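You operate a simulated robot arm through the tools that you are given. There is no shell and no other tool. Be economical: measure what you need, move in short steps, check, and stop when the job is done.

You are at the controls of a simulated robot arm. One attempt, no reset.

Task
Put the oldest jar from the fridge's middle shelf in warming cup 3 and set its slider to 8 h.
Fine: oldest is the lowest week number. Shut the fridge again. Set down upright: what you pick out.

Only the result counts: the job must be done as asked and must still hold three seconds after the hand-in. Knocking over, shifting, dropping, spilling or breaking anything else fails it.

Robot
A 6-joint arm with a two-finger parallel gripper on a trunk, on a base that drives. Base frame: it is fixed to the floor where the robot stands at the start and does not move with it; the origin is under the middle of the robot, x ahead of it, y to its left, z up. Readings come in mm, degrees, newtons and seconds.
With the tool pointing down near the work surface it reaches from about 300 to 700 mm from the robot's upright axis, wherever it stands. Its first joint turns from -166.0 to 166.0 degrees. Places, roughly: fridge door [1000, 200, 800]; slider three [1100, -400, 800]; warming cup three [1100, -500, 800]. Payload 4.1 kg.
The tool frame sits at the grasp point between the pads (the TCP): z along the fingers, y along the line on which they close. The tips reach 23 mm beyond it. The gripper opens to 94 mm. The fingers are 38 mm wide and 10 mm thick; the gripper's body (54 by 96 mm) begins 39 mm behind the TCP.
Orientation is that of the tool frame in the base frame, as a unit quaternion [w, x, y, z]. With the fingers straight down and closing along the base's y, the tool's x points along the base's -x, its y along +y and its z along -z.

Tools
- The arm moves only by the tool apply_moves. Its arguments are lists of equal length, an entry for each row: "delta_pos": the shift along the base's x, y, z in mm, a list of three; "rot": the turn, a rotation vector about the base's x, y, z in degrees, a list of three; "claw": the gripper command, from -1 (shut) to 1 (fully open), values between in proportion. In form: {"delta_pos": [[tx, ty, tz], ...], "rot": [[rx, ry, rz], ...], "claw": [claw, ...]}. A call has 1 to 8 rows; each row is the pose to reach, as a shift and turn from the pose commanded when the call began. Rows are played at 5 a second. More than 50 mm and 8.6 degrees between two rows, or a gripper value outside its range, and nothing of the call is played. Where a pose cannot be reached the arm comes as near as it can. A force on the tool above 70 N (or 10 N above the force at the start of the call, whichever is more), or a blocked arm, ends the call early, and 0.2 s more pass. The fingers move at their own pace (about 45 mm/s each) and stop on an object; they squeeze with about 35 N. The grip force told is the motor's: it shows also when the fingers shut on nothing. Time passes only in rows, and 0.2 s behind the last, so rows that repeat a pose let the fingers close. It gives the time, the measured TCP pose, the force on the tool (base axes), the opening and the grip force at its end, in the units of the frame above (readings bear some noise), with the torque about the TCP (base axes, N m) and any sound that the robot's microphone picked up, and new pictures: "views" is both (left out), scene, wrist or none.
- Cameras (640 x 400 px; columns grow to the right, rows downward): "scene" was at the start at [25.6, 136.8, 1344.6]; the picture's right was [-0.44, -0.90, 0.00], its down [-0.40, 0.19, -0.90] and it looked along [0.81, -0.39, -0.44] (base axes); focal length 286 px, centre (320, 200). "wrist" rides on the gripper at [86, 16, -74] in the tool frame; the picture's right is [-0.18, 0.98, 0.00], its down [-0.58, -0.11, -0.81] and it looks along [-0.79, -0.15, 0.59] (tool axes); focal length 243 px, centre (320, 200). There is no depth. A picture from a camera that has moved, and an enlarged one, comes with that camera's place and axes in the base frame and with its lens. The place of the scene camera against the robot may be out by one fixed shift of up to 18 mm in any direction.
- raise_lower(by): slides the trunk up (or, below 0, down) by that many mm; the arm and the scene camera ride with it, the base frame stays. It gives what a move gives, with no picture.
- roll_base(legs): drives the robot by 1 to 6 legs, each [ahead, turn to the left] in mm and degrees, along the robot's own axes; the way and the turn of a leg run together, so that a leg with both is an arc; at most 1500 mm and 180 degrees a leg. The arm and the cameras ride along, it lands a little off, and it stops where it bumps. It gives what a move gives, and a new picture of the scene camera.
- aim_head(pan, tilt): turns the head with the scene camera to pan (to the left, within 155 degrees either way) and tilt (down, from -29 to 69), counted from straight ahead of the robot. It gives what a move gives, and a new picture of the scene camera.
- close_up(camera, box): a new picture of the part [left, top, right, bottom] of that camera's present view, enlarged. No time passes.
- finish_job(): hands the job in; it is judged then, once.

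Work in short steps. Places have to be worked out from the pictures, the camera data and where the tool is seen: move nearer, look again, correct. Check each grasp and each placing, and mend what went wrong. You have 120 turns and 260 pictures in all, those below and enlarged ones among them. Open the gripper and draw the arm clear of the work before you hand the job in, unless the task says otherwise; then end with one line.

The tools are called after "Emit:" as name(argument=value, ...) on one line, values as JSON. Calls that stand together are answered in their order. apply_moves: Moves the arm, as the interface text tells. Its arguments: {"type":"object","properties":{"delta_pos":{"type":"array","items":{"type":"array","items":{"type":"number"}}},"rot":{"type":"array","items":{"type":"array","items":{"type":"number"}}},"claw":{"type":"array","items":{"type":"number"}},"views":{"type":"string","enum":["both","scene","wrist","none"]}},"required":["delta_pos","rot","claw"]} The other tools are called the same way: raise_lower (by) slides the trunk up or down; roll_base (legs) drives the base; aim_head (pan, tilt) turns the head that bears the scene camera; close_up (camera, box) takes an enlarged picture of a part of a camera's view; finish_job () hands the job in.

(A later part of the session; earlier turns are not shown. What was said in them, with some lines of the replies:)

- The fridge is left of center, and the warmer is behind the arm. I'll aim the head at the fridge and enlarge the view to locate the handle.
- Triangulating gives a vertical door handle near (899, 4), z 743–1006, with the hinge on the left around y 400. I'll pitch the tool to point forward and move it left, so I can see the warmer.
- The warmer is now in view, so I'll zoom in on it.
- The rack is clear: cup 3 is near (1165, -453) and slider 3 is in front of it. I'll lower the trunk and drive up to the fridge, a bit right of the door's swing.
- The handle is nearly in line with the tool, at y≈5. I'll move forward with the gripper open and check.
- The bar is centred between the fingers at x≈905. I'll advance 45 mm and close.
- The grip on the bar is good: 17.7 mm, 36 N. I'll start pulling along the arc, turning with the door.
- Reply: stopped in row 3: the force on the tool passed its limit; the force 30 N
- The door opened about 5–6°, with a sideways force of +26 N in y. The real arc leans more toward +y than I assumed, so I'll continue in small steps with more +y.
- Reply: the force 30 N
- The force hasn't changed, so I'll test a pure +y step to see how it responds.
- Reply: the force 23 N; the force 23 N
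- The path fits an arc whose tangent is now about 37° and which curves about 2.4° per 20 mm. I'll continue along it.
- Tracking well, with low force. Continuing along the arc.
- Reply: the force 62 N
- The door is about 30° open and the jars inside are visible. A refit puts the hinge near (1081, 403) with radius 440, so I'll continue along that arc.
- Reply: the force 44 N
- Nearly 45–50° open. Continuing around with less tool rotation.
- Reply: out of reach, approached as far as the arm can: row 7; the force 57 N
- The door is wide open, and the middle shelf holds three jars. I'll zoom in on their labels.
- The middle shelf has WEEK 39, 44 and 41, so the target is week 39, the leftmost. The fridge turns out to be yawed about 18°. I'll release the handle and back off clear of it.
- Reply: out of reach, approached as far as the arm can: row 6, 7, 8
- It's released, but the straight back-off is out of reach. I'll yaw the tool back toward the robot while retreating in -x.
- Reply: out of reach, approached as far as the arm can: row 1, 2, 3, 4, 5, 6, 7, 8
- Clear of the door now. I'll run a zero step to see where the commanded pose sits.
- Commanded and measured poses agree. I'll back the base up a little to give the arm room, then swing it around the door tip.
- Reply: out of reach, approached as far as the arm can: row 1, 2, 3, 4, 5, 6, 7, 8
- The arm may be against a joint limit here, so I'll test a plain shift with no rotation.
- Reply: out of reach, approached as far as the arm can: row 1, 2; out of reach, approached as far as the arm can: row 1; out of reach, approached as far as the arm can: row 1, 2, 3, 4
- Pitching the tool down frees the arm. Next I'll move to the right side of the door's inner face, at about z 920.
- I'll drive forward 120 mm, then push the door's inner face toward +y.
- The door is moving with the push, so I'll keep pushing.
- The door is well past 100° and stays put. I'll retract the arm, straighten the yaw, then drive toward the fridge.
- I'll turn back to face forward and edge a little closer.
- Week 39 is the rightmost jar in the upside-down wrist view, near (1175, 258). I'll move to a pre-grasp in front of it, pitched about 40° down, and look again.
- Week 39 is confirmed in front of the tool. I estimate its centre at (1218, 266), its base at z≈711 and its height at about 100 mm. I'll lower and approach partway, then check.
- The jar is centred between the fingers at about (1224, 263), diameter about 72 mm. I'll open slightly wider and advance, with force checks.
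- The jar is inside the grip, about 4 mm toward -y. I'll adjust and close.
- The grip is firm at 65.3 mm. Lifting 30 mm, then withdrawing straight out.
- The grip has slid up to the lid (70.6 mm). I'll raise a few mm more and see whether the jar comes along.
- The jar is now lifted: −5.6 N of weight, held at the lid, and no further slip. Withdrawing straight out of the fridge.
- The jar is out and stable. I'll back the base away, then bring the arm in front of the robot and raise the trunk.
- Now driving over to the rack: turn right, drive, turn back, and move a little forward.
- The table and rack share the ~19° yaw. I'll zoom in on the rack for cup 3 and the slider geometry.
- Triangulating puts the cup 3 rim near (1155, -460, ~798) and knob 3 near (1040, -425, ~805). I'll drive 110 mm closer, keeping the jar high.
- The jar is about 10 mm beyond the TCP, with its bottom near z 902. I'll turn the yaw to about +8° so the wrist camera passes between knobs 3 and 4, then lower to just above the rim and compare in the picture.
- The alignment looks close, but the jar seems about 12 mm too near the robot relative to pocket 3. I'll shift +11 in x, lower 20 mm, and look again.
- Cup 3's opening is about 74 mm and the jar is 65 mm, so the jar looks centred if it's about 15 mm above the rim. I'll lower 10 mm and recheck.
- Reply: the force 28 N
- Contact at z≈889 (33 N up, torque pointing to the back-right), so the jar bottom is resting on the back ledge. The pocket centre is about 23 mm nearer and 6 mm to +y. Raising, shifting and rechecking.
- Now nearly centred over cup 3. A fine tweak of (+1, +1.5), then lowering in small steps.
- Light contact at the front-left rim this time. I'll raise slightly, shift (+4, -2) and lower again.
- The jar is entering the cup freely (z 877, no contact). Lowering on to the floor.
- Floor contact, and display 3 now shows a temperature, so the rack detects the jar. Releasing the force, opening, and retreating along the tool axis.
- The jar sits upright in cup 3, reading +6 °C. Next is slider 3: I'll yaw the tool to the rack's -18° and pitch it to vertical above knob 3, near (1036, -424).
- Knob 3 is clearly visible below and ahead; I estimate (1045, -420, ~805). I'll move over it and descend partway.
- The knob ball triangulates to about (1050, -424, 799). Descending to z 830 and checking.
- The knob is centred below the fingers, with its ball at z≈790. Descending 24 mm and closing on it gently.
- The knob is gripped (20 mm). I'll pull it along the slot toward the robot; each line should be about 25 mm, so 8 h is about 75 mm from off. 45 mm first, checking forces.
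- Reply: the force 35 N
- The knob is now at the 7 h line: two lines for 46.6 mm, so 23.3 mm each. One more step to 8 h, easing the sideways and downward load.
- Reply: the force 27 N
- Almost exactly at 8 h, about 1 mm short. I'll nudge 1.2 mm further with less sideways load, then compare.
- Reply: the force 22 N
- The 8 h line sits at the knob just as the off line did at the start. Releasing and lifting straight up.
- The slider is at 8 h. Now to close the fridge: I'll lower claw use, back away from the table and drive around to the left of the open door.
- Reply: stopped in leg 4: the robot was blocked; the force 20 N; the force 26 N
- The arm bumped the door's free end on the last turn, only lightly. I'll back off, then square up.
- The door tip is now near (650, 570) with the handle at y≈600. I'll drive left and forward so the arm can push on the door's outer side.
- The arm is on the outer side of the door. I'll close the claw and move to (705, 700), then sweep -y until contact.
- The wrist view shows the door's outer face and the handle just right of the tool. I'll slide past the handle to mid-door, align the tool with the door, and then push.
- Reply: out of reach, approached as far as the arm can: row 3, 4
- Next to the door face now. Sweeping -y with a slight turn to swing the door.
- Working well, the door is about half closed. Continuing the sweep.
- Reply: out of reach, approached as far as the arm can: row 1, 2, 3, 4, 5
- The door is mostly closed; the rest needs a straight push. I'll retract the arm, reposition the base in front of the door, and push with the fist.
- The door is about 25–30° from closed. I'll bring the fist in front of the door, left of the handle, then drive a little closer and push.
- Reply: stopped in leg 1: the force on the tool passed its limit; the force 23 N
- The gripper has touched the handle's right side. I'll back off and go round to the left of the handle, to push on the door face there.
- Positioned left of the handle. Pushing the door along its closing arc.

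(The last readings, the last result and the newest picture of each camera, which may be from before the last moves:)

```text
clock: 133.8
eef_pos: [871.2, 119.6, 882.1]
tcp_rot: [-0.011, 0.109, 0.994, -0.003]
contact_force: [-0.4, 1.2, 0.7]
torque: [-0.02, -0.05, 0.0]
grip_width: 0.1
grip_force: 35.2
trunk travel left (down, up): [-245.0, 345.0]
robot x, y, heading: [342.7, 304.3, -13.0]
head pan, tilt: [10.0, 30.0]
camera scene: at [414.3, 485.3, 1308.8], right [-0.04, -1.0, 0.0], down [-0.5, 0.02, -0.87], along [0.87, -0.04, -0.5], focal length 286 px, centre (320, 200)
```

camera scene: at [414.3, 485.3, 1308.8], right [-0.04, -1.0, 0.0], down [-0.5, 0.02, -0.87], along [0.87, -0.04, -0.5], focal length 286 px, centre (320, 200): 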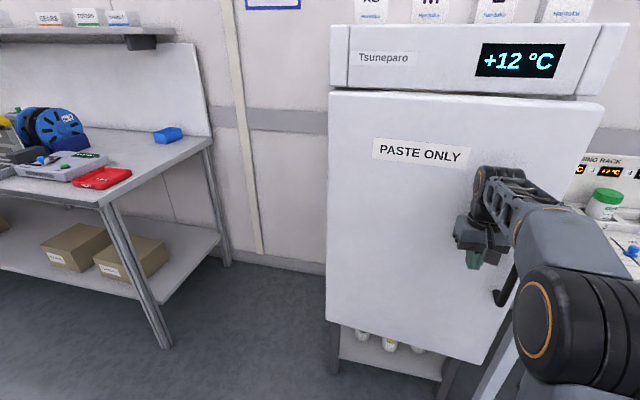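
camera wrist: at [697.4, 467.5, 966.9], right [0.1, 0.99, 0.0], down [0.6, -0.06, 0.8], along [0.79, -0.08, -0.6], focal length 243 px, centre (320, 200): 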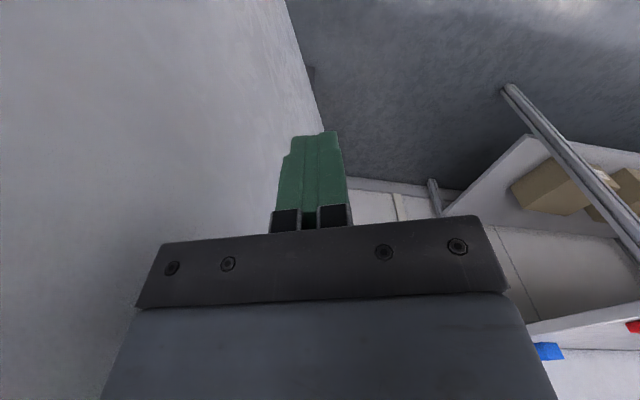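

Nearly closed. I'll finish along the arc with a final gentle press.

Emit:
apply_moves(delta_pos=[[20, -12, 0], [40, -24, 0], [56, -33, 0], [68, -39, 0], [80, -44, 0], [92, -48, 0]], rot=[[0, 0, 2], [0, 0, 4], [0, 0, 4], [0, 0, 4], [0, 0, 4], [0, 0, 4]], claw=[-1, -1, -1, -1, -1, -1], views="scene")

```text
clock: 134.6
eef_pos: [915.5, 94.6, 882.8]
tcp_rot: [-0.023, 0.074, 0.997, 0.0]
contact_force: [-44.6, 17.5, 2.9]
torque: [-1.48, -3.74, -0.17]
grip_width: 0.0
grip_force: 34.8
trunk travel left (down, up): [-245.0, 345.0]
robot x, y, heading: [341.5, 306.6, -12.6]
head pan, tilt: [10.0, 30.0]
stopped in row 4: the force on the tool passed its limit (the readings are from after the stop); the commanded pose is now the measured one
camera scene: at [407.7, 487.7, 1308.9], right [-0.04, -1.0, 0.0], down [-0.5, 0.02, -0.87], along [0.87, -0.04, -0.5], focal length 286 px, centre (320, 200)
```

scene: 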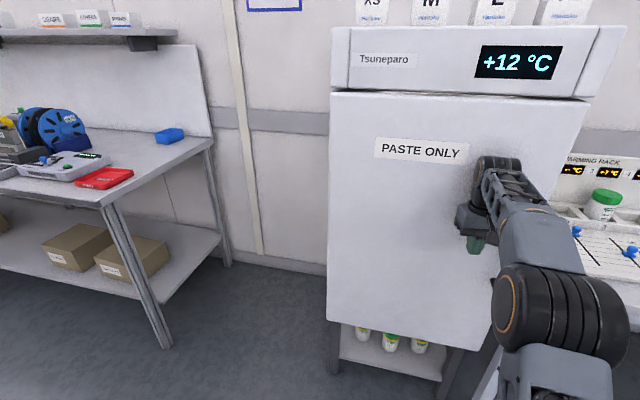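

The door is firmly against the frame. Retracting the arm and backing away to check it.

Emit:
apply_moves(delta_pos=[[-40, 13, 0], [-80, 26, 0], [-125, 40, 0], [-170, 50, 0], [-210, 60, 0]], rot=[[0, 0, 0], [0, 0, 0], [0, 0, 0], [0, 0, 0], [0, 0, 0]], claw=[-1, -1, -1, 0, 0.5], views="none")

Emit:
roll_base(legs=[[-250, 0]])

Emit:
aim_head(pan=-12, tilt=24)

```text
clock: 135.8
eef_pos: [711.9, 152.9, 878.5]
tcp_rot: [-0.023, 0.074, 0.997, 0.0]
contact_force: [0.6, 0.4, -0.2]
torque: [0.02, 0.01, -0.01]
grip_width: 49.7
grip_force: 0.1
trunk travel left (down, up): [-245.0, 345.0]
robot x, y, heading: [341.3, 303.3, -12.7]
head pan, tilt: [10.0, 30.0]
```

```text
clock: 137.6
eef_pos: [469.9, 208.7, 877.4]
tcp_rot: [-0.023, 0.072, 0.997, -0.001]
contact_force: [0.0, 0.4, 0.6]
torque: [-0.04, 0.02, -0.02]
grip_width: 70.6
grip_force: 0.0
trunk travel left (down, up): [-245.0, 345.0]
robot x, y, heading: [98.7, 354.8, -12.6]
head pan, tilt: [10.0, 30.0]
camera scene: at [170.2, 539.3, 1308.8], right [-0.04, -1.0, 0.0], down [-0.5, 0.02, -0.87], along [0.87, -0.04, -0.5], focal length 286 px, centre (320, 200)
```

scene: 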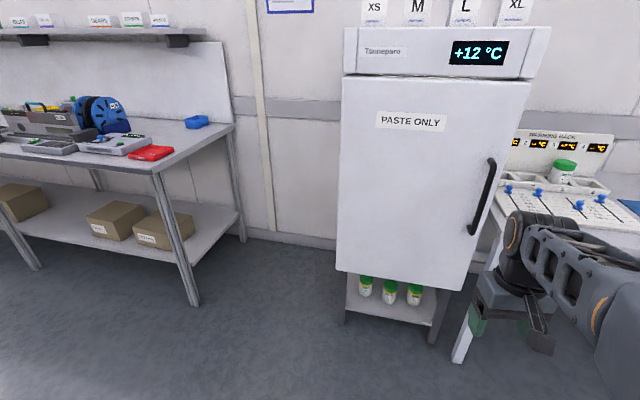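

```text
clock: 138.5
eef_pos: [469.0, 207.3, 878.0]
tcp_rot: [-0.023, 0.072, 0.997, -0.001]
contact_force: [-0.4, 0.5, 0.1]
torque: [0.02, -0.03, -0.03]
grip_width: 70.7
grip_force: 0.0
trunk travel left (down, up): [-245.0, 345.0]
robot x, y, heading: [99.2, 360.2, -12.2]
head pan, tilt: [-12.0, 24.0]
camera scene: at [163.8, 505.0, 1318.4], right [-0.41, -0.91, 0.0], down [-0.37, 0.17, -0.91], along [0.83, -0.38, -0.41], focal length 286 px, centre (320, 200)
```

scene: 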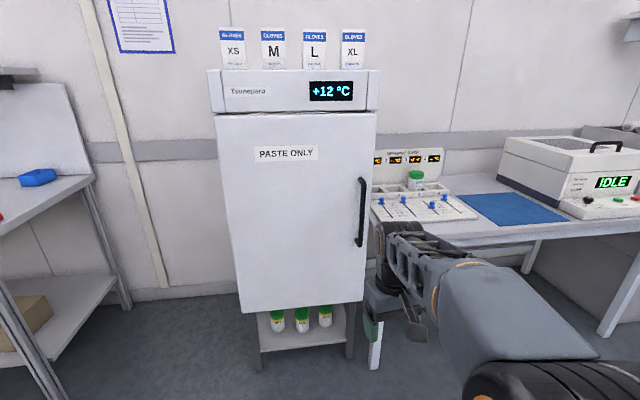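

Emit:
close_up(camera="scene", box=[200, 60, 400, 320])

Emit:
close_up(camera="scene", box=[365, 145, 485, 230])

```text
1.54 times, centred on (300, 190) of scene
camera zoom: at [163.8, 505.0, 1318.4], right [-0.41, -0.91, 0.0], down [-0.37, 0.17, -0.91], along [0.83, -0.38, -0.41], focal length 440 px, centre (351, 215)
```

zoom: 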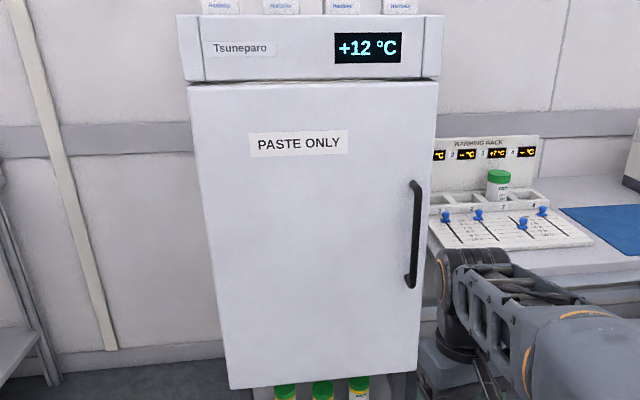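

```text
4.71 times, centred on (425, 188) of scene
camera zoom: at [163.8, 505.0, 1318.4], right [-0.41, -0.91, 0.0], down [-0.37, 0.17, -0.91], along [0.83, -0.38, -0.41], focal length 1347 px, centre (-174, 259)
```

zoom: 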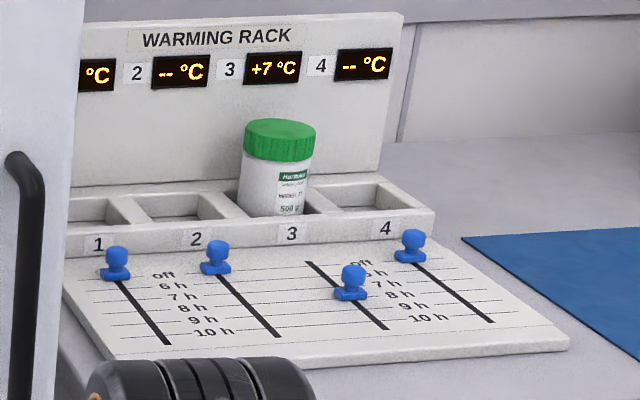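

The door looks shut, and the jar and slider look right. I'll wait briefly and read the fridge display to confirm it's recovering.

Emit:
apply_moves(delta_pos=[[0, 0, 0], [0, 0, 0], [0, 0, 0], [0, 0, 0], [0, 0, 0], [0, 0, 0], [0, 0, 0], [0, 0, 0]], rot=[[0, 0, 0], [0, 0, 0], [0, 0, 0], [0, 0, 0], [0, 0, 0], [0, 0, 0], [0, 0, 0], [0, 0, 0]], claw=[1, 1, 1, 1, 1, 1, 1, 1], views="none")

Emit:
roll_base(legs=[[0, -75], [550, 0], [0, 80]])

Emit:
aim_head(pan=20, tilt=24)

```text
clock: 140.3
eef_pos: [470.3, 208.4, 878.3]
tcp_rot: [-0.023, 0.073, 0.997, 0.0]
contact_force: [-0.8, -0.6, -0.4]
torque: [0.0, 0.05, -0.01]
grip_width: 93.6
grip_force: 0.1
trunk travel left (down, up): [-245.0, 345.0]
robot x, y, heading: [103.2, 357.8, -12.6]
head pan, tilt: [-12.0, 24.0]
```

```text
clock: 150.1
eef_pos: [509.2, -310.2, 879.0]
tcp_rot: [-0.023, 0.026, 0.999, -0.002]
contact_force: [0.1, 0.4, 0.0]
torque: [0.02, 0.02, -0.05]
grip_width: 94.0
grip_force: 0.1
trunk travel left (down, up): [-245.0, 345.0]
robot x, y, heading: [129.7, -194.6, -7.0]
head pan, tilt: [-12.0, 24.0]
camera scene: at [179.1, -42.9, 1318.4], right [-0.33, -0.94, 0.0], down [-0.38, 0.13, -0.91], along [0.86, -0.3, -0.41], focal length 286 px, centre (320, 200)
```

scene: 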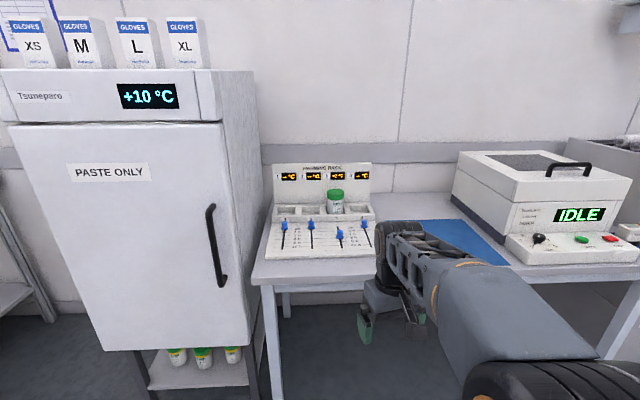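

```text
clock: 151.1
eef_pos: [510.4, -310.3, 878.3]
tcp_rot: [-0.023, 0.026, 0.999, -0.001]
contact_force: [-0.5, -0.4, -0.2]
torque: [0.02, -0.01, -0.03]
grip_width: 94.4
grip_force: 0.0
trunk travel left (down, up): [-245.0, 345.0]
robot x, y, heading: [124.9, -197.0, -7.1]
head pan, tilt: [20.0, 24.0]
camera scene: at [181.9, 7.9, 1318.4], right [0.22, -0.97, 0.0], down [-0.4, -0.09, -0.91], along [0.89, 0.2, -0.41], focal length 286 px, centre (320, 200)
```

scene: 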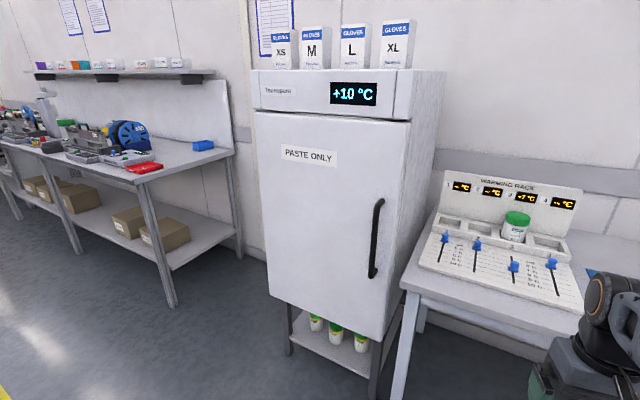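

The fridge display has dropped from +12 to +10 °C, so the door is shut. The jar stands upright in cup 3, slider 3 is at 8 h, the arm is clear and the gripper is open.

Emit:
finish_job()

```text
The job is handed in.
```

The week 39 jar, the oldest on the middle shelf, is upright in warming cup 3 with its slider at 8 h, and the fridge is shut.
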